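You operate a simulated robot arm through the tools that you are given. There is no shell and no other tool. Be economical: measure what you need, move in short steps, check, and stop when the job is done.

You are at the controls of a simulated two-armed robot. One attempt, no reset.

Task
Put the stage light that says "spot" from the top of the drawer case on the green lane and the stage light labelled "wide" on the blue mat in the lens trunk. Put the teal headset pack on the top of the rack case away on the top of the work bench. Put one of the foam blocks from the top of the rack case on top of the red roller. Put the 300 W bulb from the top of the work bench on top of the red cube light and the 650 W bulb on top of the brown short carton there. Put the folder labelled "hold" from the top of the work bench on the start of the roller track and the folder marked "mend" on the bottom shelf of the rigging bench. Take the teal remote and leave it on the blue mat in the lens trunk. Take the blue sprung clamp and put it on the grey step in the charging trunk. Stack the stage lamp marked "wash" from the top of the work bench on top of the stage lamp that says "beam". Push the black flap shut. Any order will do. Set down upright: stage light.

It is judged by the outcome, as a careful person would: the job done as asked, and still so three seconds after it is handed in. It fails if anything else is knocked over, pushed out of place, dropped, spilled or broken.

Robot
Two 7-joint arms with fingered hands on one trunk, on a base that drives. Base frame: it is fixed to the floor where the robot stands at the start and does not move with it; the origin is under the middle of the robot, x ahead of it, y to its left, z up. Lengths are in mm, angles in degrees, forces in N, time in s.
The left shoulder is at the start at [21, 214, 1319], the right one opposite. With the tool pointing down near the work surface each hand reaches from about 120 to 580 mm from the robot's upright axis, wherever it stands, measured 20 degrees to its own side. Places, roughly: black flap [3000, 200, 1100]; blue mat in the lens trunk [1300, 2600, 500]; blue sprung clamp (4x8x10 cm) [-1900, 200, 900]; bottom shelf of the rigging bench [-5300, 1100, 300]; bulb [-1250, 250, 1000]; foam block (5x6x3 cm) [500, -700, 1000]; folder [-1250, 250, 1000]; green lane (39x21 cm) [-360, -3180, 880]; grey step in the charging trunk [1300, 1900, 500]; red cube light [-1250, -500, 1000]; red roller (8x8x8 cm) [600, -800, 1000]; short carton [-1250, 500, 1000]; stage lamp [-1750, 250, 1000]; stage light [500, 250, 1000]; start of the roller track [-1200, -3300, 900]; teal headset pack [500, -750, 1000]; teal remote (5x4x12 cm) [-1400, 100, 900]; top of the work bench [-1600, 300, 900]. Payload 3.3 kg a hand.
Tool frame (each hand has its own): the origin (TCP) lies between the finger pads and is the grasp point; the fingertips stand 26 mm ahead of it; z points along the fingers, y is the line along which they close. Largest opening 132 mm; the body of the gripper starts 73 mm behind the TCP. The gripper is a hand of 2 fingers: y runs from the thumb to the fingers, the wrist lies at [0, 0, -224] in the tool frame, and closing takes about 1.5 s.
Orientation is that of the tool frame in the base frame, as a unit quaternion [w, x, y, z]. With the fingers straight down and closing along the base's y, the tool's x points along the base's -x, its y along +y and its z along -z.

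Tools
- The arms move only by the tool servo_tool. It takes "left_commands", "right_commands" or both (then of equal length, played together; a hand with none holds still); each is a list of rows, each a list of 6 numbers: the shift along the base's x, y, z in units of 250 mm (1.0 is 250 mm), then the turn, a rotation vector about the base's x, y, z in units of 120 degrees (1.0 is 120 degrees). In form: [[dx, dy, dz, ax, ay, az], ...]. A call has 1 to 12 rows; each row is the pose to reach, as a shift and turn from the pose commanded when the call began. "left_claw" and "right_claw" are, for a hand that has rows, the opening, from 0 (shut) to 1 (fully open), set as the call begins (left out, the last holds). A call with a number of a shift or a turn outside -1 to 1 is refused whole. A row lasts 0.2 s, in which the tool goes at most 50 mm and 8.6 degrees; a call with a longer step from one row to the next is refused whole, and so is a gripper value outside its range. A pose out of reach is approached as far as the arm can. The call stops where the force on the tool passes 40 N (or 10 N more than at its start, if that is more) or the arm is blocked; 0.2 s more then pass. Each finger travels about 153 mm/s and halts on what it meets, pressing with about 21 N; the grip force reading is that of the motor and also rises with nothing between the fingers. The clock runs only during rows and for 0.2 s after the last one: add rows that repeat a pose to give the fingers time. It gives the time, the measured TCP pose, the force on the tool (base axes), the opening and the grip force at its end, in the units of the frame above (readings bear some noise), with the torque about the TCP (base axes, N m) and any sound that the robot's microphone picked up.
- Cameras (640 x 400 px; columns grow to the right, rows downward): "scene" is now at [88.1, -27.9, 1479.2]; the picture's right is [-0.35, -0.94, 0.00], its down [-0.64, 0.24, -0.73] and it looks along [0.69, -0.26, -0.68] (base axes); focal length 231 px, centre (320, 200). "left" rides on the left gripper at [-65, -3, -99] in its tool frame; the picture's right is [0.04, -1.00, 0.00], its down [0.83, 0.03, -0.55] and it looks along [0.55, 0.02, 0.83] (tool axes); focal length 261 px, centre (320, 200). "right" rides on the right gripper at [65, -3, -99] in its tool frame; the picture's right is [0.04, 1.00, 0.00], its down [-0.83, 0.03, -0.55] and it looks along [-0.55, 0.02, 0.83] (tool axes); focal length 261 px, centre (320, 200). There is no depth. A picture from a camera that has moved, and an enlarged one, comes with that camera's place and axes in the base frame and with its lens.
- capture(camera): a new picture of that camera. It takes no simulated time.
- lift_body(by): slides the trunk up (or, below 0, down) by that many mm; the arms and the scene camera ride with it, the base frame stays. It gives what a move gives, with no picture.
- steer(legs): drives the robot by 1 to 6 legs, each [ahead, left, turn to the left] in mm, mm and degrees, along the robot's own axes; the way and the turn of a leg run together, so that a leg with both is an arc; at most 1500 mm and 180 degrees a leg. The arms and the cameras ride along, it lands a little off, and it stops where it bumps. It gives what a move gives.
- move_fingers(finger1, thumb_bend, hand): sets how far each is bent, from 0 (flat) to 100 (curled in); at 30 the hand is open as for a grip, at 70 the pads meet at the TCP. One left out holds its place. A second passes; each finger stops where it meets its share of the squeeze, and holds until it gets a number again. A gripper value or a shape takes the hand back. It gives what a move gives, with no picture; readings hold the bend of each and the force on the fingers (four entries, about 0 where the hand has none), thumb and palm.
- preshape(shape, hand): the hand has 2 fingers and takes this shape, open, in about a second: jaw (thumb against the fingers, like two jaws); tri (thumb and two fingers); tip (a fingertip pinch); poke (one finger out to press); point (the index stretched); flat (the hand flat); cup (the hand cupped); fist (a fist). The gripper value then closes the fingers along that shape, each until it touches; the sizes above hold for jaw. It gives what a move gives, with no picture.
- aim_head(pan, tilt): turns the head with the scene camera to pan (to the left, within 86 degrees either way) and tilt (down, from -29 to 69), counted from straight ahead of the robot. It gives what a move gives.
- close_up(camera, box): a new picture of the part [left, top, right, bottom] of that camera's present view, enlarged. It takes no simulated time.
- sign_off(): hands the job in; it is judged then, once.

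Go step by step. Nothing tells you exact positions but the pictures and the camera data: compare them with the known pose of the tool, close in by small moves and look again before you grip or let go. The budget is 556 turns and 364 pictures, counting those below and the enlarged ones. Unless the task says otherwise, let go and move clear before handing in.

The tools are called after "Emit:" as name(argument=value, ...) on one line, values as JSON. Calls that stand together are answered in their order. servo_tool: Moves the arms, as the interface text tells. Its arguments: {"type":"object","properties":{"left_commands":{"type":"array","items":{"type":"array","items":{"type":"number"}}},"left_claw":{"type":"number"},"right_commands":{"type":"array","items":{"type":"array","items":{"type":"number"}}},"right_claw":{"type":"number"}},"required":[]} The other tools are called the same way: lift_body (by) slides the trunk up or down; preshape (shape, hand) gives the hand a shape; move_fingers (finger1, thumb_bend, hand) moves the fingers one by one; steer (legs) drives the base; aim_head (pan, tilt) turns the head that bears the scene camera; capture (camera) takes a picture; close_up (camera, box) takes an enlarged picture of a part of a camera's view; sign_off () hands the job in.

At the start:

```text
clock: 0.0
left_tcp_pos: [406.8, 41.2, 1182.7]
left_tool_rot: [-0.001, 0.0, 1.0, 0.001]
left_force: [0.9, -0.4, -0.3]
left_wrist_torque: [0.02, -0.01, -0.01]
left_finger_gap: 131.9
left_grip_force: 0.2
left_shape: jaw
left_bend: [30.0, 30.0]
left_finger forces: [0.0, 0.0, 0.0, 0.1, 0.0, 0.0]
right_tcp_pos: [337.5, -232.0, 1263.8]
right_tool_rot: [0.002, 0.001, 1.0, 0.001]
right_force: [0.5, 0.1, -0.3]
right_wrist_torque: [-0.04, 0.03, 0.03]
right_finger_gap: 132.0
right_grip_force: 0.1
right_shape: jaw
right_bend: [30.0, 30.0]
right_finger forces: [0.0, 0.0, 0.0, 0.1, 0.1, 0.0]
trunk travel left (down, up): [-600.0, 161.0]
robot x, y, heading: [-1.4, -0.5, 0.1]
head pan, tilt: [-20.6, 43.0]
```

scene: 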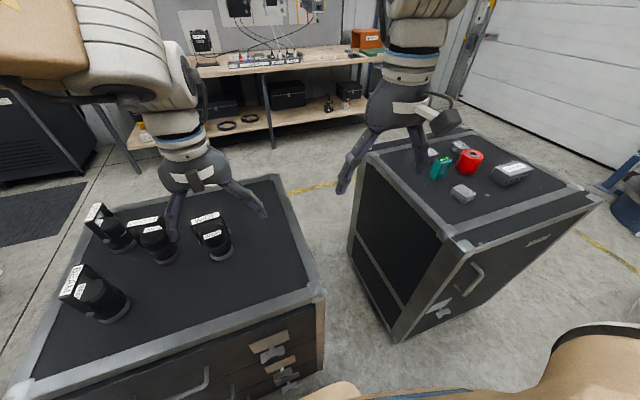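
right: 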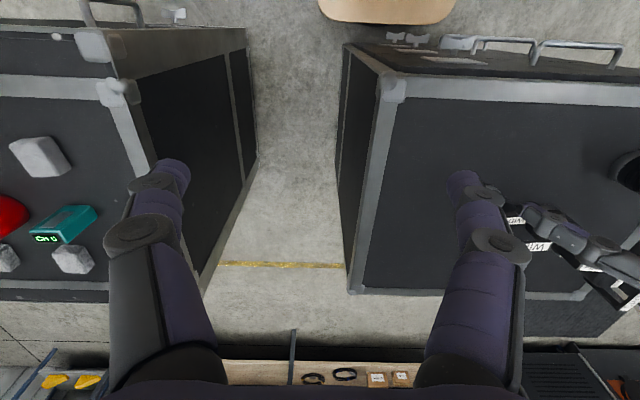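
left: 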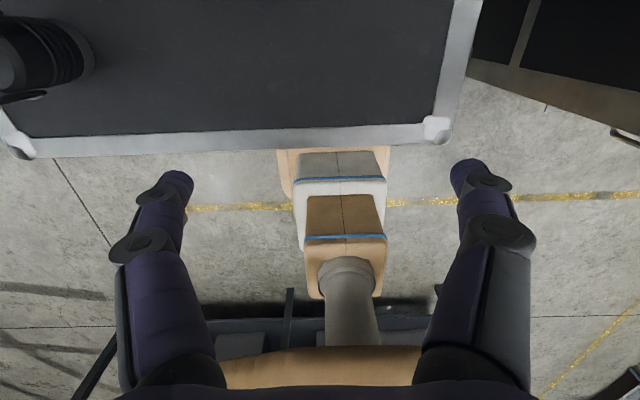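

I see the drawer case with four stage lights ahead-left and the rack case with pack, roller and foam blocks ahead-right. I'll look closer at both and around the room.

Emit:
close_up(camera="scene", box=[40, 180, 260, 330])

Emit:
close_up(camera="scene", box=[400, 120, 560, 230])

Emit:
aim_head(pan=0, tilt=10)

Emit:
capture(camera="scene")

Emit:
aim_head(pan=75, tilt=20)

Emit:
capture(camera="scene")

Emit:
aim_head(pan=-80, tilt=20)

Emit:
capture(camera="scene")

```text
2.67 times, centred on (150, 255) of scene
camera zoom: at [88.1, -27.9, 1479.2], right [-0.35, -0.94, 0.0], down [-0.64, 0.24, -0.73], along [0.69, -0.26, -0.68], focal length 617 px, centre (773, 53)
```

zoom: 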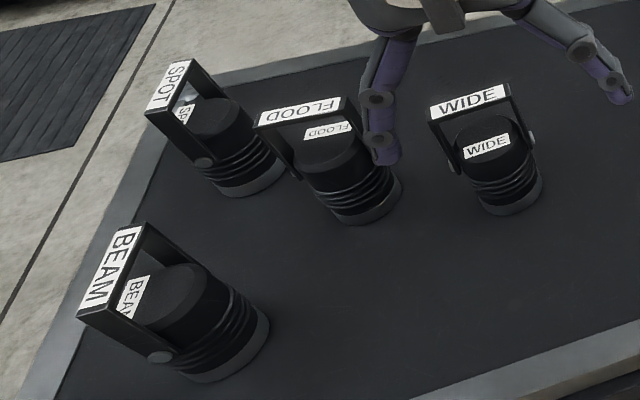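

```text
3.64 times, centred on (480, 175) of scene
camera zoom: at [88.1, -27.9, 1479.2], right [-0.35, -0.94, 0.0], down [-0.64, 0.24, -0.73], along [0.69, -0.26, -0.68], focal length 841 px, centre (-262, 291)
```

zoom: 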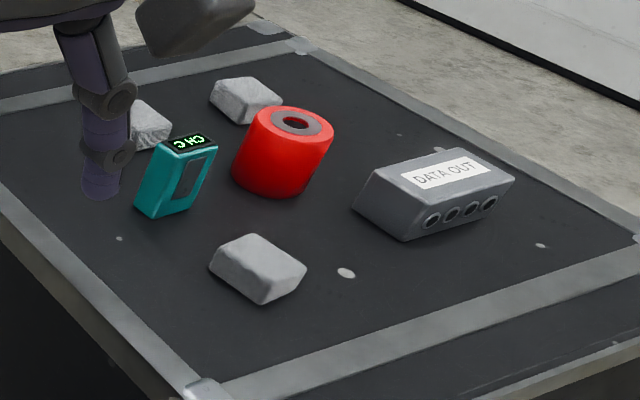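

```text
clock: 1.0
left_tcp_pos: [406.2, 43.6, 1182.2]
left_tool_rot: [0.0, 0.0, 1.0, 0.0]
left_force: [0.7, -1.1, -0.4]
left_wrist_torque: [0.0, 0.01, 0.03]
left_finger_gap: 132.0
left_grip_force: 0.0
left_shape: jaw
left_bend: [30.0, 30.0]
left_finger forces: [0.0, 0.0, 0.1, 0.1, 0.1, 0.1]
right_tcp_pos: [336.5, -231.5, 1261.4]
right_tool_rot: [0.001, 0.001, 1.0, 0.001]
right_force: [-0.1, -0.6, -1.1]
right_wrist_torque: [0.01, -0.05, 0.01]
right_finger_gap: 131.8
right_grip_force: 0.1
right_shape: jaw
right_bend: [30.0, 30.0]
right_finger forces: [0.0, 0.1, 0.0, 0.1, 0.1, 0.0]
trunk travel left (down, up): [-600.0, 161.0]
robot x, y, heading: [-1.8, -0.6, 0.1]
head pan, tilt: [0.0, 10.0]
```

```text
358 pictures are left
camera scene: at [103.5, 1.1, 1531.2], right [0.0, -1.0, 0.0], down [-0.17, 0.0, -0.98], along [0.98, 0.0, -0.17], focal length 231 px, centre (320, 200)
```

scene: 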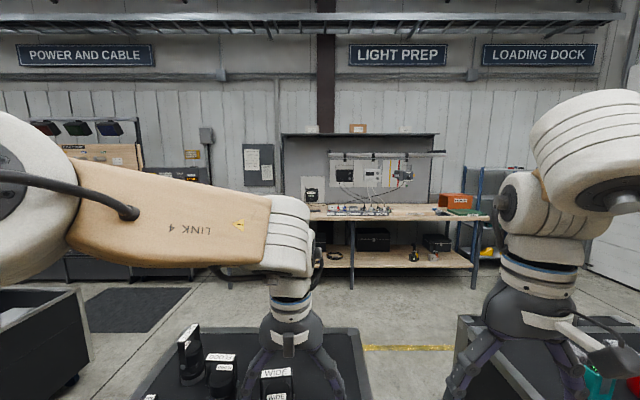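

```text
clock: 2.5
left_tcp_pos: [405.3, 40.9, 1181.9]
left_tool_rot: [-0.001, 0.0, 1.0, 0.0]
left_force: [0.0, 0.1, -0.1]
left_wrist_torque: [-0.02, 0.04, -0.02]
left_finger_gap: 131.7
left_grip_force: 0.0
left_shape: jaw
left_bend: [30.0, 30.0]
left_finger forces: [0.0, 0.0, 0.0, 0.1, 0.0, 0.1]
right_tcp_pos: [335.9, -231.7, 1263.9]
right_tool_rot: [0.001, 0.001, 1.0, 0.001]
right_force: [-0.6, -0.4, -1.1]
right_wrist_torque: [0.02, 0.04, -0.01]
right_finger_gap: 131.8
right_grip_force: 0.1
right_shape: jaw
right_bend: [30.0, 30.0]
right_finger forces: [0.0, 0.0, 0.0, 0.0, 0.0, 0.0]
trunk travel left (down, up): [-600.0, 161.0]
robot x, y, heading: [-0.3, -2.0, -0.0]
head pan, tilt: [75.0, 20.0]
```

```text
357 pictures are left
camera scene: at [34.7, 91.1, 1515.0], right [0.97, -0.26, 0.0], down [-0.09, -0.33, -0.94], along [0.24, 0.91, -0.34], focal length 231 px, centre (320, 200)
```

scene: 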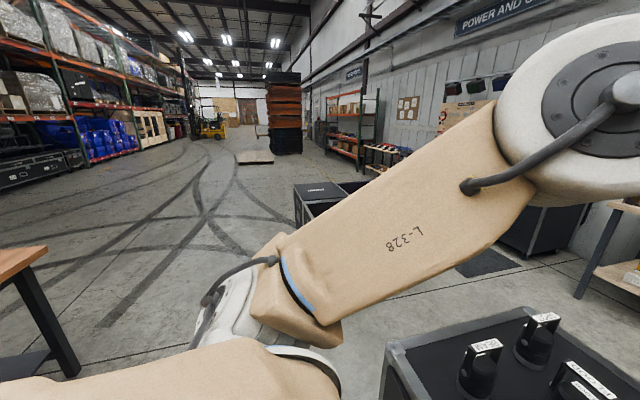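

```text
clock: 4.8
left_tcp_pos: [407.0, 41.6, 1182.9]
left_tool_rot: [-0.002, 0.0, 1.0, 0.0]
left_force: [-0.1, -0.3, -0.5]
left_wrist_torque: [0.03, -0.01, 0.0]
left_finger_gap: 132.0
left_grip_force: 0.1
left_shape: jaw
left_bend: [30.0, 30.0]
left_finger forces: [0.0, 0.0, 0.0, 0.0, 0.0, 0.1]
right_tcp_pos: [336.0, -230.5, 1262.9]
right_tool_rot: [0.001, 0.001, 1.0, 0.001]
right_force: [-0.2, 0.0, 1.0]
right_wrist_torque: [0.0, -0.02, 0.0]
right_finger_gap: 132.0
right_grip_force: 0.1
right_shape: jaw
right_bend: [30.0, 30.0]
right_finger forces: [0.0, 0.0, 0.1, 0.0, 0.0, 0.0]
trunk travel left (down, up): [-600.0, 161.0]
robot x, y, heading: [1.9, 1.1, 0.2]
head pan, tilt: [-80.0, 20.0]
```

```text
356 pictures are left
camera scene: at [26.7, -90.5, 1515.0], right [-0.98, -0.17, 0.0], down [-0.06, 0.34, -0.94], along [0.16, -0.93, -0.34], focal length 231 px, centre (320, 200)
```

scene: 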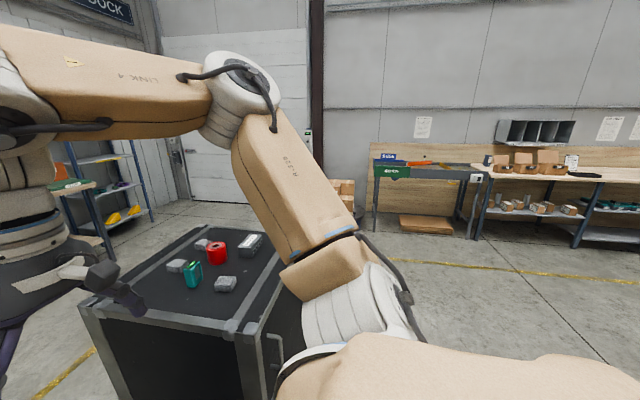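

The foam block nearest is about [466,-684,973], roller [583,-815], pack [584,-681]; I'll strafe right in front of the rack case.

Emit:
steer(legs=[[10, -640, 0]])

Emit:
aim_head(pan=-5, tilt=45)

Emit:
capture(camera="scene")

Emit:
capture(camera="right")

```text
clock: 8.4
left_tcp_pos: [414.1, -589.3, 1181.9]
left_tool_rot: [0.0, 0.001, 1.0, 0.0]
left_force: [0.4, 0.3, 0.0]
left_wrist_torque: [0.04, 0.02, -0.01]
left_finger_gap: 131.8
left_grip_force: 0.1
left_shape: jaw
left_bend: [30.0, 30.0]
left_finger forces: [0.1, 0.0, 0.0, 0.0, 0.0, 0.0]
right_tcp_pos: [344.5, -862.2, 1260.6]
right_tool_rot: [0.001, 0.001, 1.0, 0.001]
right_force: [-0.3, -0.3, -0.2]
right_wrist_torque: [0.0, -0.01, 0.01]
right_finger_gap: 131.9
right_grip_force: 0.1
right_shape: jaw
right_bend: [30.0, 30.0]
right_finger forces: [0.1, 0.1, 0.0, 0.0, 0.0, 0.0]
trunk travel left (down, up): [-600.0, 161.0]
robot x, y, heading: [11.2, -634.5, 0.1]
head pan, tilt: [-80.0, 20.0]
```

```text
clock: 9.8
left_tcp_pos: [413.4, -589.8, 1183.0]
left_tool_rot: [-0.001, 0.002, 1.0, 0.0]
left_force: [0.5, 0.1, 0.8]
left_wrist_torque: [0.01, 0.02, -0.01]
left_finger_gap: 131.9
left_grip_force: 0.0
left_shape: jaw
left_bend: [30.0, 30.0]
left_finger forces: [0.0, 0.0, 0.0, 0.0, 0.0, 0.0]
right_tcp_pos: [344.3, -861.6, 1263.4]
right_tool_rot: [0.001, 0.001, 1.0, 0.001]
right_force: [0.2, -0.6, -0.5]
right_wrist_torque: [-0.02, 0.01, 0.05]
right_finger_gap: 132.1
right_grip_force: 0.0
right_shape: jaw
right_bend: [30.0, 30.0]
right_finger forces: [0.1, 0.0, 0.0, 0.0, 0.0, 0.1]
trunk travel left (down, up): [-600.0, 161.0]
robot x, y, heading: [6.4, -633.0, -0.2]
head pan, tilt: [-5.0, 45.0]
```

```text
355 pictures are left
camera scene: at [99.4, -636.6, 1476.3], right [-0.09, -1.0, 0.0], down [-0.7, 0.06, -0.71], along [0.7, -0.06, -0.71], focal length 231 px, centre (320, 200)
```

scene: 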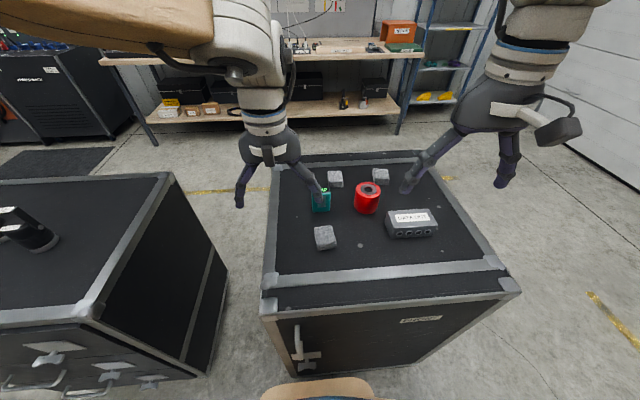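

```text
354 pictures are left
camera right: at [278.6, -864.6, 1360.6], right [-0.04, 1.0, 0.0], down [0.83, 0.03, 0.55], along [0.55, 0.02, -0.83], focal length 261 px, centre (320, 200)
```

right: 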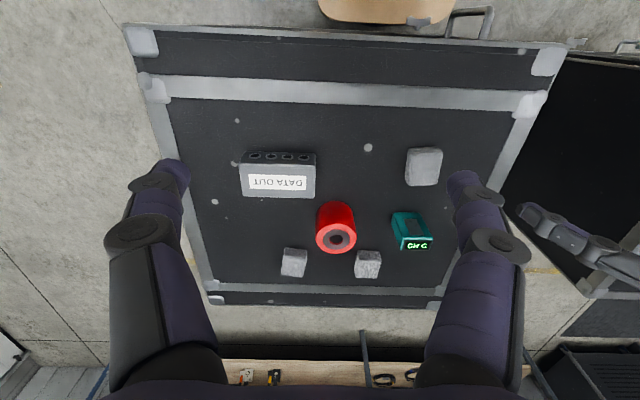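

Foam block 1 sits near [459,-690]; I move the left hand aside and bring the right hand above the foam.

Emit:
servo_tool(right_commands=[[0.09, 0.135, -0.08, 0, 0, 0], [0.18, 0.27, -0.16, 0, 0, 0], [0.27, 0.41, -0.24, 0, 0, 0], [0.36, 0.55, -0.32, 0, 0, 0], [0.46, 0.69, -0.4, 0, 0, 0], [0.46, 0.69, -0.52, 0, 0, 0]], left_commands=[[0, 0.18, 0, 0, 0, 0], [0, 0.36, 0, 0, 0, 0], [0, 0.54, 0, 0, 0, 0], [0, 0.7, 0, 0, 0, 0], [0, 0.7, 0, 0, 0, 0], [0, 0.7, 0, 0, 0, 0]])

Emit:
capture(camera="right")

Emit:
capture(camera="scene")

```text
clock: 11.2
left_tcp_pos: [415.5, -415.0, 1181.9]
left_tool_rot: [-0.001, 0.001, 1.0, 0.001]
left_force: [-0.1, 0.1, 0.4]
left_wrist_torque: [-0.01, -0.04, -0.02]
left_finger_gap: 131.9
left_grip_force: 0.0
left_shape: jaw
left_bend: [30.0, 30.0]
left_finger forces: [0.0, 0.0, 0.1, 0.1, 0.0, 0.1]
right_tcp_pos: [459.7, -690.4, 1131.3]
right_tool_rot: [0.0, 0.001, 1.0, 0.0]
right_force: [-0.1, 0.2, 0.4]
right_wrist_torque: [0.03, 0.0, 0.01]
right_finger_gap: 132.0
right_grip_force: 0.1
right_shape: jaw
right_bend: [30.0, 30.0]
right_finger forces: [0.0, 0.0, 0.0, 0.0, 0.0, 0.1]
trunk travel left (down, up): [-600.0, 161.0]
robot x, y, heading: [10.7, -630.9, -0.1]
head pan, tilt: [-5.0, 45.0]
```

```text
353 pictures are left
camera right: at [393.8, -693.7, 1229.3], right [-0.04, 1.0, 0.0], down [0.83, 0.03, 0.55], along [0.55, 0.02, -0.83], focal length 261 px, centre (320, 200)
```

right: 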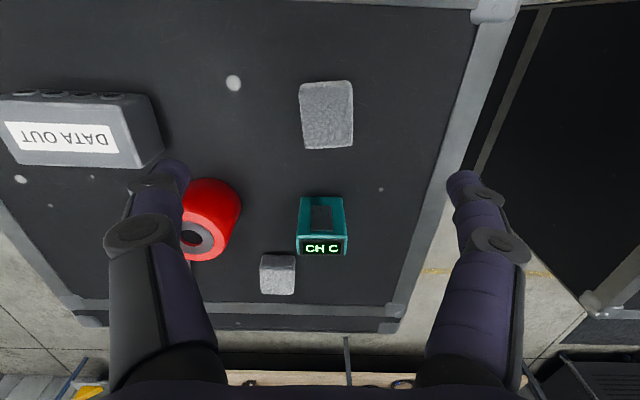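

```text
352 pictures are left
camera scene: at [100.0, -637.9, 1476.3], right [-0.09, -1.0, 0.0], down [-0.7, 0.06, -0.71], along [0.7, -0.06, -0.71], focal length 231 px, centre (320, 200)
```

scene: 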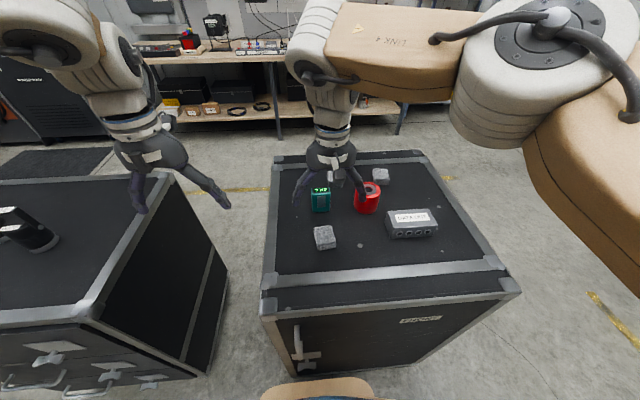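

Foam is centred under the hand; descend and grip.

Emit:
servo_tool(right_commands=[[0, 0.012, -0.19, 0, 0, 0], [0, 0.016, -0.38, 0, 0, 0], [0, 0.016, -0.5, 0, 0, 0], [0, 0.016, -0.564, 0, 0, 0]])

Emit:
capture(camera="right")

```text
clock: 12.2
left_tcp_pos: [414.8, -414.6, 1181.8]
left_tool_rot: [-0.001, 0.0, 1.0, 0.0]
left_force: [0.3, 0.6, -0.8]
left_wrist_torque: [0.01, 0.0, -0.03]
left_finger_gap: 132.1
left_grip_force: 0.0
left_shape: jaw
left_bend: [30.0, 30.0]
left_finger forces: [0.0, 0.1, 0.0, 0.0, 0.0, 0.0]
right_tcp_pos: [459.4, -685.8, 992.7]
right_tool_rot: [0.002, 0.0, 1.0, -0.001]
right_force: [0.3, 0.6, -0.8]
right_wrist_torque: [-0.01, -0.02, -0.01]
right_finger_gap: 131.8
right_grip_force: 0.0
right_shape: jaw
right_bend: [30.0, 30.0]
right_finger forces: [0.1, 0.1, 0.1, 0.0, 0.0, 0.0]
trunk travel left (down, up): [-600.0, 161.0]
robot x, y, heading: [10.4, -628.7, -0.1]
head pan, tilt: [-5.0, 45.0]
```

```text
351 pictures are left
camera right: at [393.2, -687.3, 1089.4], right [-0.04, 1.0, 0.0], down [0.83, 0.03, 0.55], along [0.55, 0.02, -0.83], focal length 261 px, centre (320, 200)
```

right: 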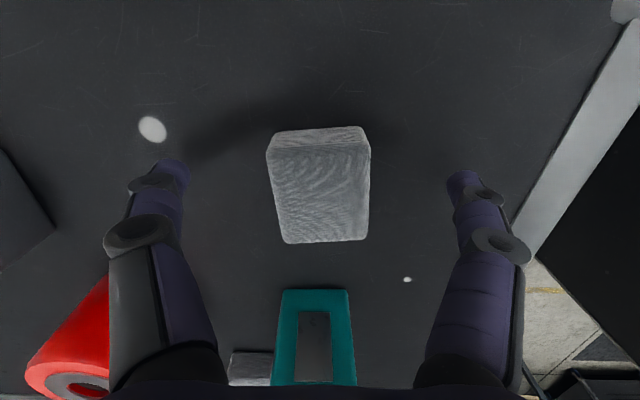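

Emit:
servo_tool(right_commands=[[0, 0, -0.024, 0, 0, 0], [0, 0, -0.024, 0, 0, 0]])

Emit:
servo_tool(right_commands=[[0, 0, 0, 0, 0, 0], [0, 0, 0, 0, 0, 0], [0, 0, 0, 0, 0, 0], [0, 0, 0, 0, 0, 0], [0, 0, 0, 0, 0, 0], [0, 0, 0, 0, 0, 0]], right_claw=0)

Emit:
capture(camera="right")

```text
clock: 12.8
left_tcp_pos: [415.1, -414.4, 1182.3]
left_tool_rot: [-0.001, 0.001, 1.0, 0.0]
left_force: [-0.5, 0.3, -0.3]
left_wrist_torque: [-0.02, 0.01, 0.04]
left_finger_gap: 131.9
left_grip_force: 0.2
left_shape: jaw
left_bend: [30.0, 30.0]
left_finger forces: [0.0, 0.0, 0.0, 0.0, 0.1, 0.0]
right_tcp_pos: [460.0, -685.2, 985.7]
right_tool_rot: [0.001, 0.001, 1.0, 0.001]
right_force: [0.3, 0.4, 0.8]
right_wrist_torque: [0.04, -0.02, 0.0]
right_finger_gap: 131.9
right_grip_force: 0.1
right_shape: jaw
right_bend: [30.0, 30.0]
right_finger forces: [0.0, 0.0, 0.0, 0.0, 0.1, 0.0]
trunk travel left (down, up): [-600.0, 161.0]
robot x, y, heading: [9.4, -629.8, -0.1]
head pan, tilt: [-5.0, 45.0]
```

```text
clock: 14.2
left_tcp_pos: [414.9, -415.4, 1181.8]
left_tool_rot: [-0.001, 0.001, 1.0, 0.0]
left_force: [0.4, -0.3, -0.4]
left_wrist_torque: [-0.03, 0.0, 0.0]
left_finger_gap: 132.0
left_grip_force: 0.1
left_shape: jaw
left_bend: [30.0, 30.0]
left_finger forces: [0.0, 0.0, 0.0, 0.0, 0.0, 0.0]
right_tcp_pos: [458.5, -685.0, 986.6]
right_tool_rot: [0.001, 0.0, 1.0, 0.001]
right_force: [0.6, 0.3, 0.4]
right_wrist_torque: [0.01, 0.0, 0.0]
right_finger_gap: 43.6
right_grip_force: 21.2
right_shape: jaw
right_bend: [74.0, 70.0]
right_finger forces: [19.0, 0.1, 0.0, 0.0, 19.0, 0.0]
trunk travel left (down, up): [-600.0, 161.0]
robot x, y, heading: [9.5, -628.4, 0.3]
head pan, tilt: [-5.0, 45.0]
```

```text
350 pictures are left
camera right: at [393.4, -687.5, 1083.8], right [-0.04, 1.0, 0.0], down [0.83, 0.03, 0.55], along [0.55, 0.02, -0.83], focal length 261 px, centre (320, 200)
```

right: 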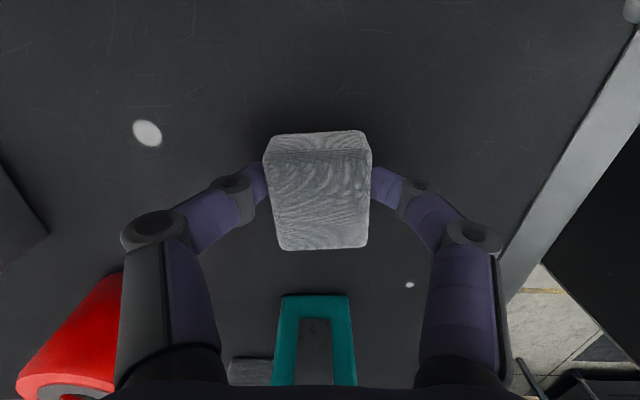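

Gripped; lift and carry over to above the roller.

Emit:
servo_tool(right_commands=[[0, 0, 0.18, 0, 0, 0], [0, 0, 0.36, 0, 0, 0], [0, 0, 0.52, 0, 0, 0], [0.1, -0.13, 0.54, 0, 0, 0], [0.2, -0.27, 0.54, 0, 0, 0], [0.31, -0.41, 0.54, 0, 0, 0], [0.42, -0.54, 0.54, 0, 0, 0]])

Emit:
capture(camera="right")

Emit:
capture(camera="scene")

```text
clock: 15.8
left_tcp_pos: [414.9, -415.1, 1181.9]
left_tool_rot: [0.0, 0.001, 1.0, 0.0]
left_force: [0.1, -0.1, 1.1]
left_wrist_torque: [-0.01, -0.03, 0.01]
left_finger_gap: 132.1
left_grip_force: 0.0
left_shape: jaw
left_bend: [30.0, 30.0]
left_finger forces: [0.0, 0.0, 0.0, 0.0, 0.0, 0.0]
right_tcp_pos: [526.1, -795.3, 1120.6]
right_tool_rot: [0.0, 0.001, 1.0, 0.0]
right_force: [0.4, 0.8, 0.0]
right_wrist_torque: [0.02, -0.02, -0.02]
right_finger_gap: 43.7
right_grip_force: 21.2
right_shape: jaw
right_bend: [74.0, 70.0]
right_finger forces: [19.0, 0.0, 0.0, 0.0, 19.0, 0.1]
right hand out of reach, approached as far as the arm can: row 6, 7
trunk travel left (down, up): [-600.0, 161.0]
robot x, y, heading: [9.6, -629.6, -0.0]
head pan, tilt: [-5.0, 45.0]
```

```text
349 pictures are left
camera right: at [460.5, -798.0, 1218.6], right [-0.04, 1.0, 0.0], down [0.83, 0.03, 0.55], along [0.55, 0.02, -0.83], focal length 261 px, centre (320, 200)
```

right: 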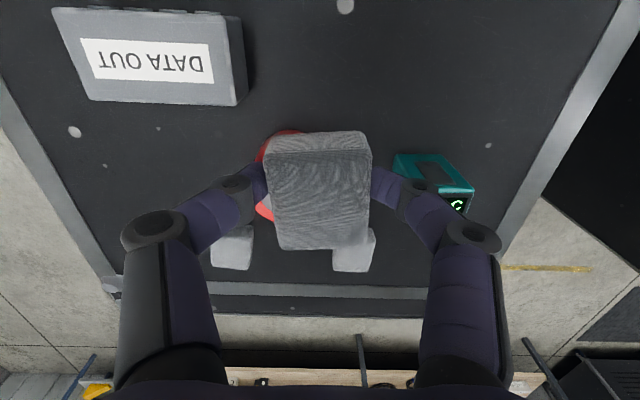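

```text
348 pictures are left
camera scene: at [99.1, -636.4, 1476.4], right [-0.09, -1.0, 0.0], down [-0.7, 0.06, -0.71], along [0.7, -0.06, -0.71], focal length 231 px, centre (320, 200)
```

scene: 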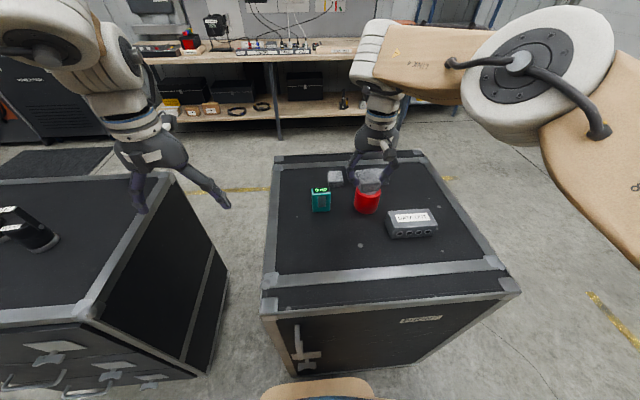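

Slightly out of reach; the base has about 60 mm clearance, so I roll 30 mm ahead with the arms riding along.

Emit:
steer(legs=[[32, 0, 0]])

Emit:
servo_tool(right_commands=[[0.03, -0.1, 0, 0, 0, 0], [0.03, -0.1, 0, 0, 0, 0]])

Emit:
capture(camera="right")

Emit:
close_up(camera="scene", box=[290, 120, 450, 220])

```text
clock: 16.6
left_tcp_pos: [415.1, -415.8, 1182.5]
left_tool_rot: [-0.001, 0.0, 1.0, 0.0]
left_force: [0.3, -0.4, -0.2]
left_wrist_torque: [-0.05, -0.01, 0.0]
left_finger_gap: 132.1
left_grip_force: 0.0
left_shape: jaw
left_bend: [30.0, 30.0]
left_finger forces: [0.0, 0.0, 0.0, 0.1, 0.1, 0.1]
right_tcp_pos: [526.3, -795.4, 1120.6]
right_tool_rot: [0.0, 0.001, 1.0, 0.002]
right_force: [-0.4, -0.5, 0.2]
right_wrist_torque: [-0.05, 0.0, 0.03]
right_finger_gap: 43.7
right_grip_force: 21.3
right_shape: jaw
right_bend: [74.0, 70.0]
right_finger forces: [19.1, 0.0, 0.0, 0.1, 19.0, 0.1]
trunk travel left (down, up): [-600.0, 161.0]
robot x, y, heading: [11.3, -634.8, -0.2]
head pan, tilt: [-5.0, 45.0]
stopped in leg 1: the robot was blocked; the commanded pose is now the measured one
```

```text
clock: 17.2
left_tcp_pos: [414.9, -413.3, 1181.8]
left_tool_rot: [0.0, -0.001, 1.0, 0.001]
left_force: [0.1, -0.4, 0.1]
left_wrist_torque: [0.01, 0.0, -0.02]
left_finger_gap: 131.9
left_grip_force: 0.0
left_shape: jaw
left_bend: [30.0, 30.0]
left_finger forces: [0.1, 0.1, 0.0, 0.0, 0.0, 0.2]
right_tcp_pos: [533.8, -819.8, 1121.8]
right_tool_rot: [0.0, 0.0, 1.0, 0.0]
right_force: [0.3, 0.0, -0.1]
right_wrist_torque: [-0.01, 0.01, -0.02]
right_finger_gap: 43.9
right_grip_force: 21.4
right_shape: jaw
right_bend: [74.0, 70.0]
right_finger forces: [18.9, 0.0, 0.0, 0.0, 18.9, 0.0]
trunk travel left (down, up): [-600.0, 161.0]
robot x, y, heading: [4.2, -630.3, -0.1]
head pan, tilt: [-5.0, 45.0]
```

```text
347 pictures are left
camera right: at [467.8, -821.7, 1218.9], right [-0.04, 1.0, 0.0], down [0.83, 0.03, 0.55], along [0.55, 0.02, -0.83], focal length 261 px, centre (320, 200)
```

right: 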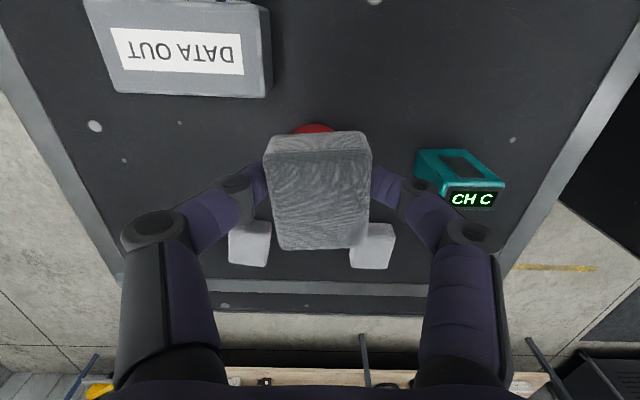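

```text
4.00 times, centred on (370, 170) of scene
camera zoom: at [99.2, -635.5, 1476.3], right [-0.09, -1.0, 0.0], down [-0.7, 0.06, -0.71], along [0.7, -0.06, -0.71], focal length 925 px, centre (120, 320)
```

zoom: 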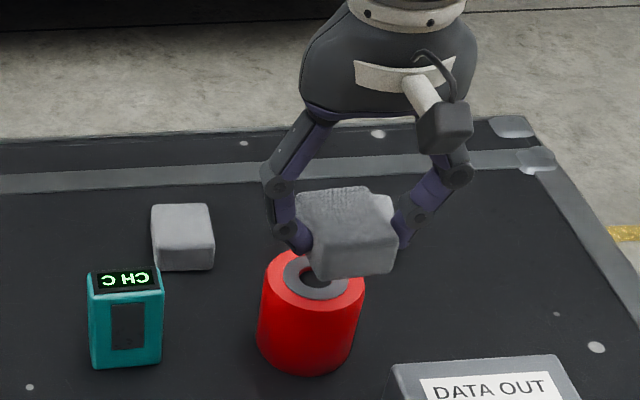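

Blocked by the base; I'll try stretching a bit further at a lower height.

Emit:
servo_tool(right_commands=[[0.06, 0.02, -0.06, 0, 0, 0], [0.12, 0.03, -0.1, 0, 0, 0]])

```text
clock: 17.8
left_tcp_pos: [414.7, -416.0, 1182.3]
left_tool_rot: [-0.002, 0.0, 1.0, 0.0]
left_force: [1.2, 0.2, -0.3]
left_wrist_torque: [-0.04, 0.02, -0.01]
left_finger_gap: 131.8
left_grip_force: 0.1
left_shape: jaw
left_bend: [30.0, 30.0]
left_finger forces: [0.0, 0.0, 0.0, 0.0, 0.1, 0.0]
right_tcp_pos: [535.7, -812.4, 1111.3]
right_tool_rot: [0.002, 0.0, 1.0, 0.003]
right_force: [0.3, 0.6, 0.3]
right_wrist_torque: [0.0, -0.01, -0.01]
right_finger_gap: 43.8
right_grip_force: 20.9
right_shape: jaw
right_bend: [74.0, 70.0]
right_finger forces: [19.1, 0.0, 0.0, 0.0, 19.0, 0.0]
right hand out of reach, approached as far as the arm can: row 1, 2
trunk travel left (down, up): [-600.0, 161.0]
robot x, y, heading: [10.3, -630.4, -0.1]
head pan, tilt: [-5.0, 45.0]
```

I'll tilt the tool 9° forward to gain reach and bring the foam over the roller's centre.

Emit:
servo_tool(right_commands=[[0.04, 0, 0, 0, -0.04, 0], [0.08, 0, 0, 0, -0.08, 0], [0.11, -0.006, -0.06, 0, -0.08, 0]])

Emit:
capture(camera="right")

Emit:
close_up(camera="scene", box=[290, 120, 450, 220])

```text
clock: 18.6
left_tcp_pos: [415.4, -413.6, 1181.8]
left_tool_rot: [-0.001, 0.0, 1.0, 0.0]
left_force: [0.3, -1.1, -0.9]
left_wrist_torque: [0.02, 0.02, 0.01]
left_finger_gap: 131.9
left_grip_force: 0.0
left_shape: jaw
left_bend: [30.0, 30.0]
left_finger forces: [0.0, 0.0, 0.0, 0.1, 0.1, 0.0]
right_tcp_pos: [561.7, -814.0, 1095.9]
right_tool_rot: [0.085, 0.0, 0.996, 0.001]
right_force: [-0.2, 0.5, 0.5]
right_wrist_torque: [-0.03, -0.03, -0.04]
right_finger_gap: 43.7
right_grip_force: 21.0
right_shape: jaw
right_bend: [74.0, 70.0]
right_finger forces: [19.1, 0.0, 0.0, 0.1, 19.0, 0.1]
trunk travel left (down, up): [-600.0, 161.0]
robot x, y, heading: [9.1, -631.8, -0.2]
head pan, tilt: [-5.0, 45.0]
```

```text
345 pictures are left
camera right: at [481.3, -815.2, 1181.8], right [-0.04, 1.0, -0.01], down [0.73, 0.03, 0.68], along [0.68, 0.02, -0.73], focal length 261 px, centre (320, 200)
```

right: 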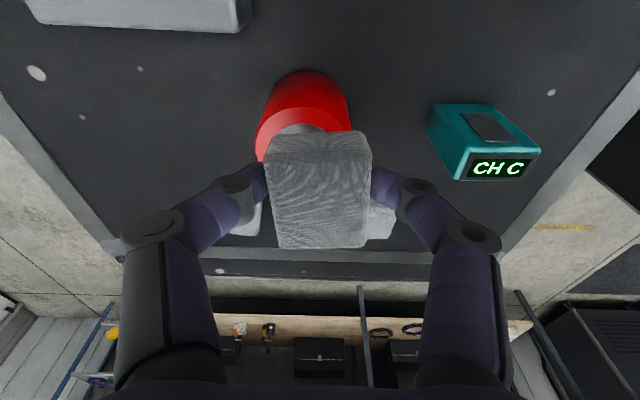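

```text
4.00 times, centred on (370, 170) of scene
camera zoom: at [100.2, -635.8, 1476.2], right [-0.09, -1.0, 0.0], down [-0.7, 0.06, -0.71], along [0.7, -0.06, -0.71], focal length 925 px, centre (120, 320)
```

zoom: 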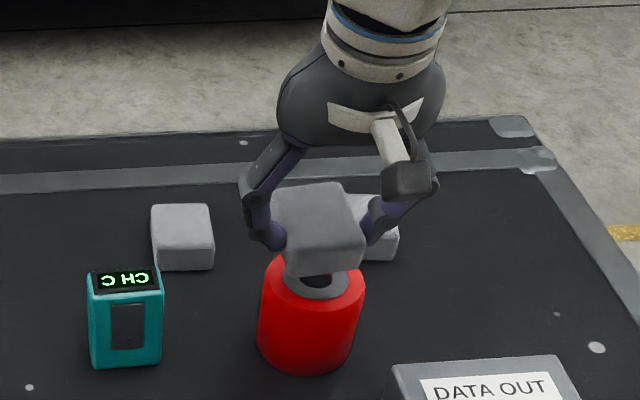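

Emit:
servo_tool(right_commands=[[-0.004, -0.016, -0.04, 0, 0, 0], [-0.004, -0.016, -0.08, 0, 0, 0], [-0.004, -0.016, -0.08, 0, 0, 0]])

Emit:
close_up(camera="scene", box=[310, 140, 430, 220])

```text
clock: 19.4
left_tcp_pos: [414.4, -414.8, 1182.5]
left_tool_rot: [-0.001, 0.0, 1.0, 0.0]
left_force: [-0.4, 0.6, -1.6]
left_wrist_torque: [-0.04, -0.01, -0.01]
left_finger_gap: 131.9
left_grip_force: 0.1
left_shape: jaw
left_bend: [30.0, 30.0]
left_finger forces: [0.1, 0.0, 0.0, 0.1, 0.1, 0.0]
right_tcp_pos: [561.8, -818.6, 1075.8]
right_tool_rot: [0.085, 0.002, 0.996, 0.0]
right_force: [1.3, 0.1, -0.2]
right_wrist_torque: [0.0, 0.03, 0.01]
right_finger_gap: 43.7
right_grip_force: 21.3
right_shape: jaw
right_bend: [74.0, 70.0]
right_finger forces: [19.0, 0.1, 0.1, 0.0, 19.0, 0.1]
trunk travel left (down, up): [-600.0, 161.0]
robot x, y, heading: [6.9, -631.4, -0.1]
head pan, tilt: [-5.0, 45.0]
```

```text
5.00 times, centred on (370, 180) of scene
camera zoom: at [99.5, -636.4, 1476.3], right [-0.09, -1.0, 0.0], down [-0.7, 0.06, -0.71], along [0.7, -0.06, -0.71], focal length 1156 px, centre (70, 300)
```

zoom: 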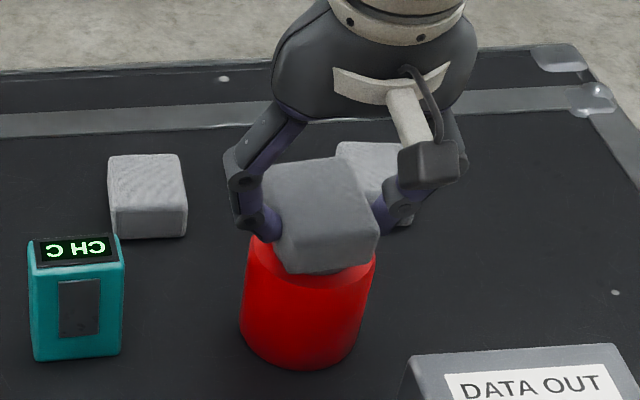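

Emit:
servo_tool(right_commands=[[0, 0, -0.01, 0, 0, 0], [0, 0, -0.02, 0, 0, 0], [0, 0, -0.02, 0, 0, 0]])

Emit:
close_up(camera="scene", box=[310, 140, 430, 220])

```text
clock: 20.2
left_tcp_pos: [414.6, -415.9, 1182.1]
left_tool_rot: [0.0, 0.001, 1.0, 0.0]
left_force: [-1.2, 0.3, 0.1]
left_wrist_torque: [0.0, 0.01, -0.03]
left_finger_gap: 132.0
left_grip_force: 0.0
left_shape: jaw
left_bend: [30.0, 30.0]
left_finger forces: [0.1, 0.1, 0.0, 0.0, 0.0, 0.0]
right_tcp_pos: [560.5, -818.3, 1071.6]
right_tool_rot: [0.085, 0.001, 0.996, 0.001]
right_force: [0.2, 0.7, 0.1]
right_wrist_torque: [-0.03, 0.05, 0.01]
right_finger_gap: 44.0
right_grip_force: 20.7
right_shape: jaw
right_bend: [74.0, 70.0]
right_finger forces: [19.0, 0.0, 0.0, 0.0, 19.1, 0.0]
trunk travel left (down, up): [-600.0, 161.0]
robot x, y, heading: [5.8, -630.4, -0.2]
head pan, tilt: [-5.0, 45.0]
```

```text
5.00 times, centred on (370, 180) of scene
camera zoom: at [99.5, -636.3, 1476.3], right [-0.09, -1.0, 0.0], down [-0.7, 0.06, -0.71], along [0.7, -0.06, -0.71], focal length 1156 px, centre (70, 300)
```

zoom: 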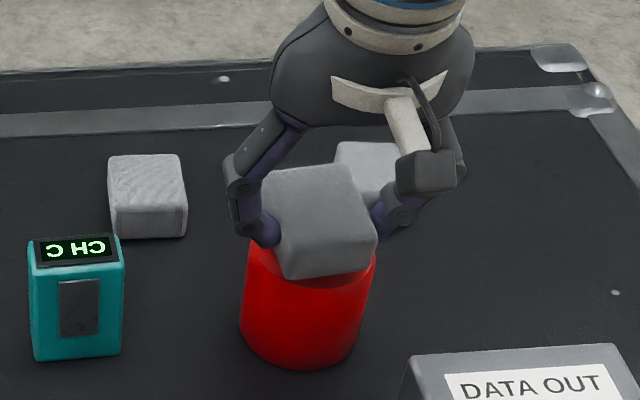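

Emit:
servo_tool(right_commands=[[0, 0, -0.01, 0, 0, 0], [0, 0, -0.02, 0, 0, 0], [0, 0, -0.03, 0, 0, 0], [0, 0, -0.03, 0, 0, 0]])

Emit:
close_up(camera="scene", box=[310, 140, 430, 220])

```text
clock: 21.2
left_tcp_pos: [414.2, -415.6, 1183.1]
left_tool_rot: [-0.001, 0.0, 1.0, 0.0]
left_force: [0.5, 0.0, -0.2]
left_wrist_torque: [0.02, 0.0, -0.02]
left_finger_gap: 132.0
left_grip_force: 0.0
left_shape: jaw
left_bend: [30.0, 30.0]
left_finger forces: [0.0, 0.1, 0.1, 0.0, 0.0, 0.0]
right_tcp_pos: [560.7, -819.1, 1063.9]
right_tool_rot: [0.085, 0.0, 0.996, 0.001]
right_force: [-0.2, -1.2, -0.1]
right_wrist_torque: [-0.01, 0.01, -0.01]
right_finger_gap: 44.0
right_grip_force: 21.0
right_shape: jaw
right_bend: [74.0, 70.0]
right_finger forces: [19.1, 0.1, 0.0, 0.1, 19.1, 0.0]
trunk travel left (down, up): [-600.0, 161.0]
robot x, y, heading: [5.2, -632.3, 0.0]
head pan, tilt: [-5.0, 45.0]
```

```text
5.00 times, centred on (370, 180) of scene
camera zoom: at [99.5, -636.3, 1476.3], right [-0.09, -1.0, 0.0], down [-0.7, 0.06, -0.71], along [0.7, -0.06, -0.71], focal length 1156 px, centre (70, 300)
```

zoom: 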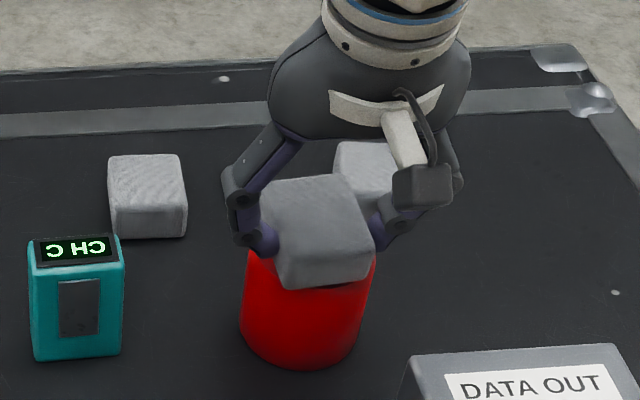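

Emit:
capture(camera="right")

```text
340 pictures are left
camera right: at [480.4, -820.5, 1149.9], right [-0.04, 1.0, -0.01], down [0.73, 0.03, 0.68], along [0.68, 0.02, -0.73], focal length 261 px, centre (320, 200)
```

right: 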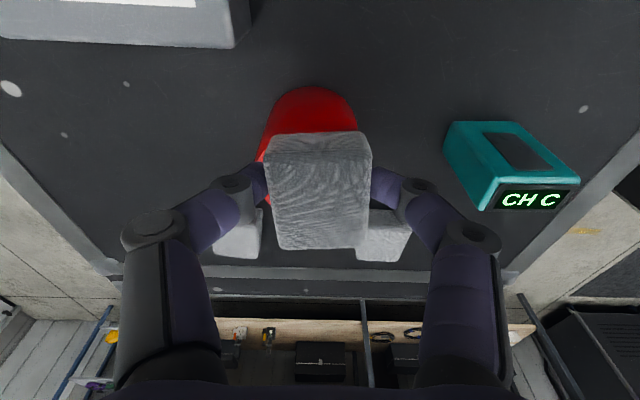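

Roller centre is nearer x≈585 than 562, so I raise, tilt a bit more and shift the foam 22 mm farther.

Emit:
servo_tool(right_commands=[[0, 0, 0.08, 0, 0, 0], [0.04, -0.004, 0.08, 0, -0.03, 0], [0.1, -0.008, 0.08, 0, -0.06, 0], [0.1, -0.008, 0.08, 0, -0.06, 0]])

Emit:
capture(camera="right")

Emit:
close_up(camera="scene", box=[310, 140, 430, 220])

```text
clock: 22.2
left_tcp_pos: [414.5, -415.6, 1181.2]
left_tool_rot: [0.0, 0.001, 1.0, 0.0]
left_force: [0.6, 0.9, -0.1]
left_wrist_torque: [-0.02, -0.02, 0.0]
left_finger_gap: 131.9
left_grip_force: 0.1
left_shape: jaw
left_bend: [30.0, 30.0]
left_finger forces: [0.0, 0.0, 0.0, 0.0, 0.0, 0.0]
right_tcp_pos: [587.2, -819.3, 1084.5]
right_tool_rot: [0.147, 0.0, 0.989, 0.0]
right_force: [-0.2, -0.8, -0.7]
right_wrist_torque: [-0.03, 0.02, -0.01]
right_finger_gap: 44.0
right_grip_force: 21.3
right_shape: jaw
right_bend: [74.0, 70.0]
right_finger forces: [18.9, 0.0, 0.0, 0.0, 18.9, 0.1]
trunk travel left (down, up): [-600.0, 161.0]
robot x, y, heading: [6.4, -629.3, -0.4]
head pan, tilt: [-5.0, 45.0]
```

```text
339 pictures are left
camera right: at [495.1, -822.5, 1159.2], right [-0.04, 1.0, -0.01], down [0.64, 0.03, 0.77], along [0.77, 0.02, -0.64], focal length 261 px, centre (320, 200)
```

right: 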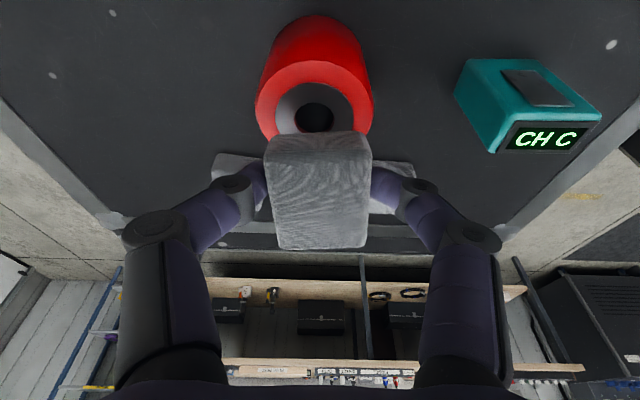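

```text
5.00 times, centred on (370, 180) of scene
camera zoom: at [99.5, -636.5, 1476.3], right [-0.09, -1.0, 0.0], down [-0.7, 0.06, -0.71], along [0.7, -0.06, -0.71], focal length 1156 px, centre (70, 300)
```

zoom: 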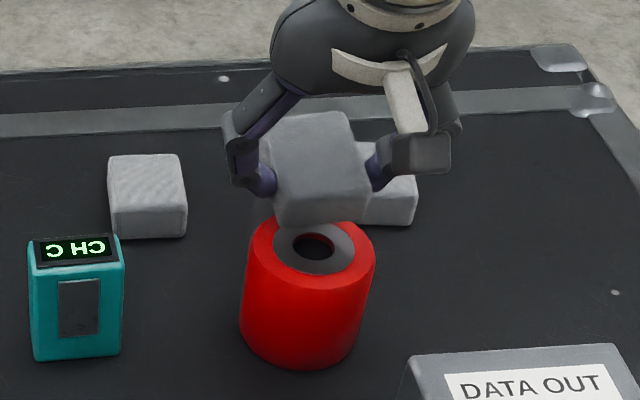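

Emit:
servo_tool(right_commands=[[-0.044, -0.004, 0, 0, 0.045, 0], [-0.044, -0.004, -0.05, 0, 0.045, 0]])

Emit:
close_up(camera="scene", box=[310, 140, 430, 220])

```text
clock: 22.8
left_tcp_pos: [415.0, -415.6, 1183.1]
left_tool_rot: [-0.001, 0.001, 1.0, 0.001]
left_force: [-0.1, 0.3, 0.2]
left_wrist_torque: [0.03, 0.02, -0.02]
left_finger_gap: 131.6
left_grip_force: 0.1
left_shape: jaw
left_bend: [30.0, 30.0]
left_finger forces: [0.0, 0.0, 0.0, 0.1, 0.0, 0.1]
right_tcp_pos: [575.4, -821.0, 1071.7]
right_tool_rot: [0.099, 0.001, 0.995, 0.002]
right_force: [0.7, -0.5, 0.1]
right_wrist_torque: [0.0, -0.02, 0.01]
right_finger_gap: 43.6
right_grip_force: 21.3
right_shape: jaw
right_bend: [74.0, 70.0]
right_finger forces: [18.9, 0.1, 0.0, 0.1, 18.9, 0.0]
trunk travel left (down, up): [-600.0, 161.0]
robot x, y, heading: [8.5, -630.7, -0.4]
head pan, tilt: [-5.0, 45.0]
```

```text
5.00 times, centred on (370, 180) of scene
camera zoom: at [99.7, -637.7, 1476.3], right [-0.09, -1.0, 0.0], down [-0.7, 0.06, -0.71], along [0.7, -0.06, -0.71], focal length 1156 px, centre (70, 300)
```

zoom: 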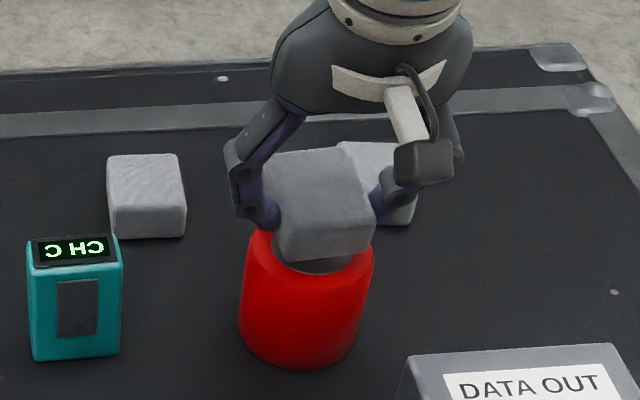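

Emit:
servo_tool(right_commands=[[0, 0, -0.012, 0, 0, 0], [0, 0, -0.024, 0, 0, 0], [0, 0, -0.036, 0, 0, 0], [0, 0, -0.044, 0, 0, 0], [0, 0, -0.044, 0, 0, 0]])

```text
clock: 24.0
left_tcp_pos: [414.6, -415.1, 1182.0]
left_tool_rot: [-0.001, 0.0, 1.0, 0.0]
left_force: [0.1, 0.2, -0.4]
left_wrist_torque: [0.02, -0.02, 0.02]
left_finger_gap: 131.9
left_grip_force: 0.0
left_shape: jaw
left_bend: [30.0, 30.0]
left_finger forces: [0.1, 0.1, 0.0, 0.0, 0.1, 0.1]
right_tcp_pos: [575.8, -820.6, 1060.8]
right_tool_rot: [0.1, 0.0, 0.995, 0.001]
right_force: [0.3, -0.6, -0.1]
right_wrist_torque: [0.01, -0.04, -0.01]
right_finger_gap: 43.7
right_grip_force: 21.3
right_shape: jaw
right_bend: [74.0, 70.0]
right_finger forces: [19.0, 0.1, 0.0, 0.0, 18.9, 0.1]
trunk travel left (down, up): [-600.0, 161.0]
robot x, y, heading: [8.8, -630.4, 0.4]
head pan, tilt: [-5.0, 45.0]
```

Emit:
servo_tool(right_commands=[[0, 0, -0.008, 0, 0, 0], [0, 0, -0.016, 0, 0, 0], [0, 0, -0.024, 0, 0, 0], [0, 0, -0.024, 0, 0, 0]])

Emit:
close_up(camera="scene", box=[310, 140, 430, 220])

```text
clock: 25.0
left_tcp_pos: [414.7, -414.2, 1181.7]
left_tool_rot: [0.0, 0.002, 1.0, 0.0]
left_force: [-0.1, -0.1, -0.3]
left_wrist_torque: [0.02, 0.01, 0.02]
left_finger_gap: 131.8
left_grip_force: 0.1
left_shape: jaw
left_bend: [30.0, 30.0]
left_finger forces: [0.0, 0.1, 0.1, 0.0, 0.0, 0.0]
right_tcp_pos: [576.0, -821.8, 1054.8]
right_tool_rot: [0.1, 0.001, 0.995, 0.001]
right_force: [2.5, -0.3, 6.1]
right_wrist_torque: [-0.08, 0.02, 0.01]
right_finger_gap: 43.8
right_grip_force: 20.7
right_shape: jaw
right_bend: [74.0, 70.0]
right_finger forces: [20.1, 0.1, 0.0, 0.0, 20.7, 0.1]
trunk travel left (down, up): [-600.0, 161.0]
robot x, y, heading: [10.3, -634.2, 0.1]
head pan, tilt: [-5.0, 45.0]
```

```text
5.00 times, centred on (370, 180) of scene
camera zoom: at [99.2, -636.1, 1476.4], right [-0.09, -1.0, 0.0], down [-0.7, 0.06, -0.71], along [0.7, -0.06, -0.71], focal length 1156 px, centre (70, 300)
```

zoom: 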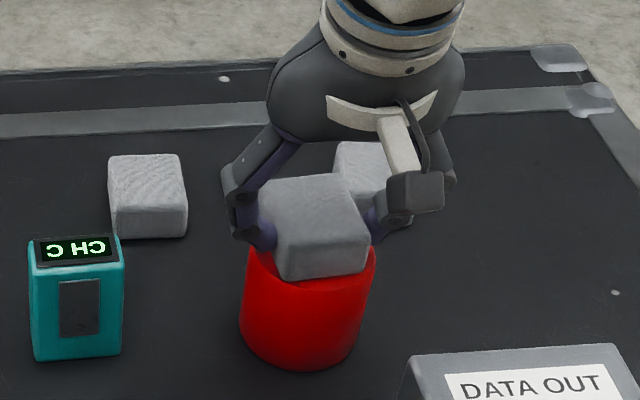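

Light contact (6 N). Release with a modest opening.

Emit:
servo_tool(right_commands=[[0, 0, 0, 0, 0, 0], [0, 0, 0, 0, 0, 0], [0, 0, 0, 0, 0, 0]], right_claw=0.6)

Emit:
close_up(camera="scene", box=[310, 140, 430, 220])

```text
clock: 25.8
left_tcp_pos: [415.1, -414.2, 1181.9]
left_tool_rot: [-0.001, 0.001, 1.0, 0.0]
left_force: [-0.8, 0.1, 0.0]
left_wrist_torque: [0.02, 0.0, 0.01]
left_finger_gap: 132.0
left_grip_force: 0.2
left_shape: jaw
left_bend: [30.0, 30.0]
left_finger forces: [0.1, 0.0, 0.0, 0.0, 0.1, 0.1]
right_tcp_pos: [575.3, -821.1, 1055.3]
right_tool_rot: [0.1, 0.001, 0.995, 0.0]
right_force: [0.1, -0.3, 0.3]
right_wrist_torque: [0.0, 0.0, -0.05]
right_finger_gap: 78.9
right_grip_force: 0.0
right_shape: jaw
right_bend: [71.0, 70.0]
right_finger forces: [0.0, 0.0, 0.1, 0.0, 0.0, 0.1]
trunk travel left (down, up): [-600.0, 161.0]
robot x, y, heading: [6.8, -630.1, 0.1]
head pan, tilt: [-5.0, 45.0]
```

```text
5.00 times, centred on (370, 180) of scene
camera zoom: at [99.5, -636.3, 1476.3], right [-0.09, -1.0, 0.0], down [-0.7, 0.06, -0.71], along [0.7, -0.06, -0.71], focal length 1156 px, centre (70, 300)
```

zoom: 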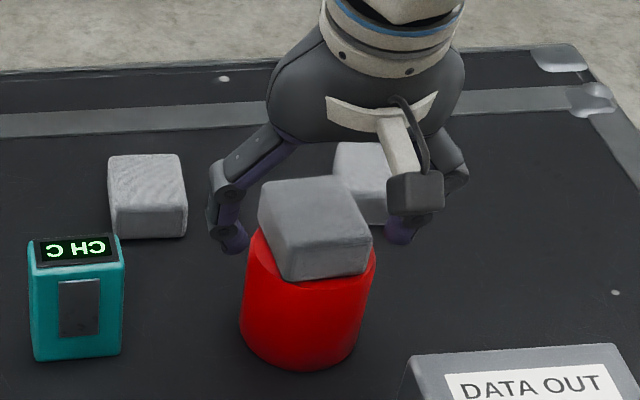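

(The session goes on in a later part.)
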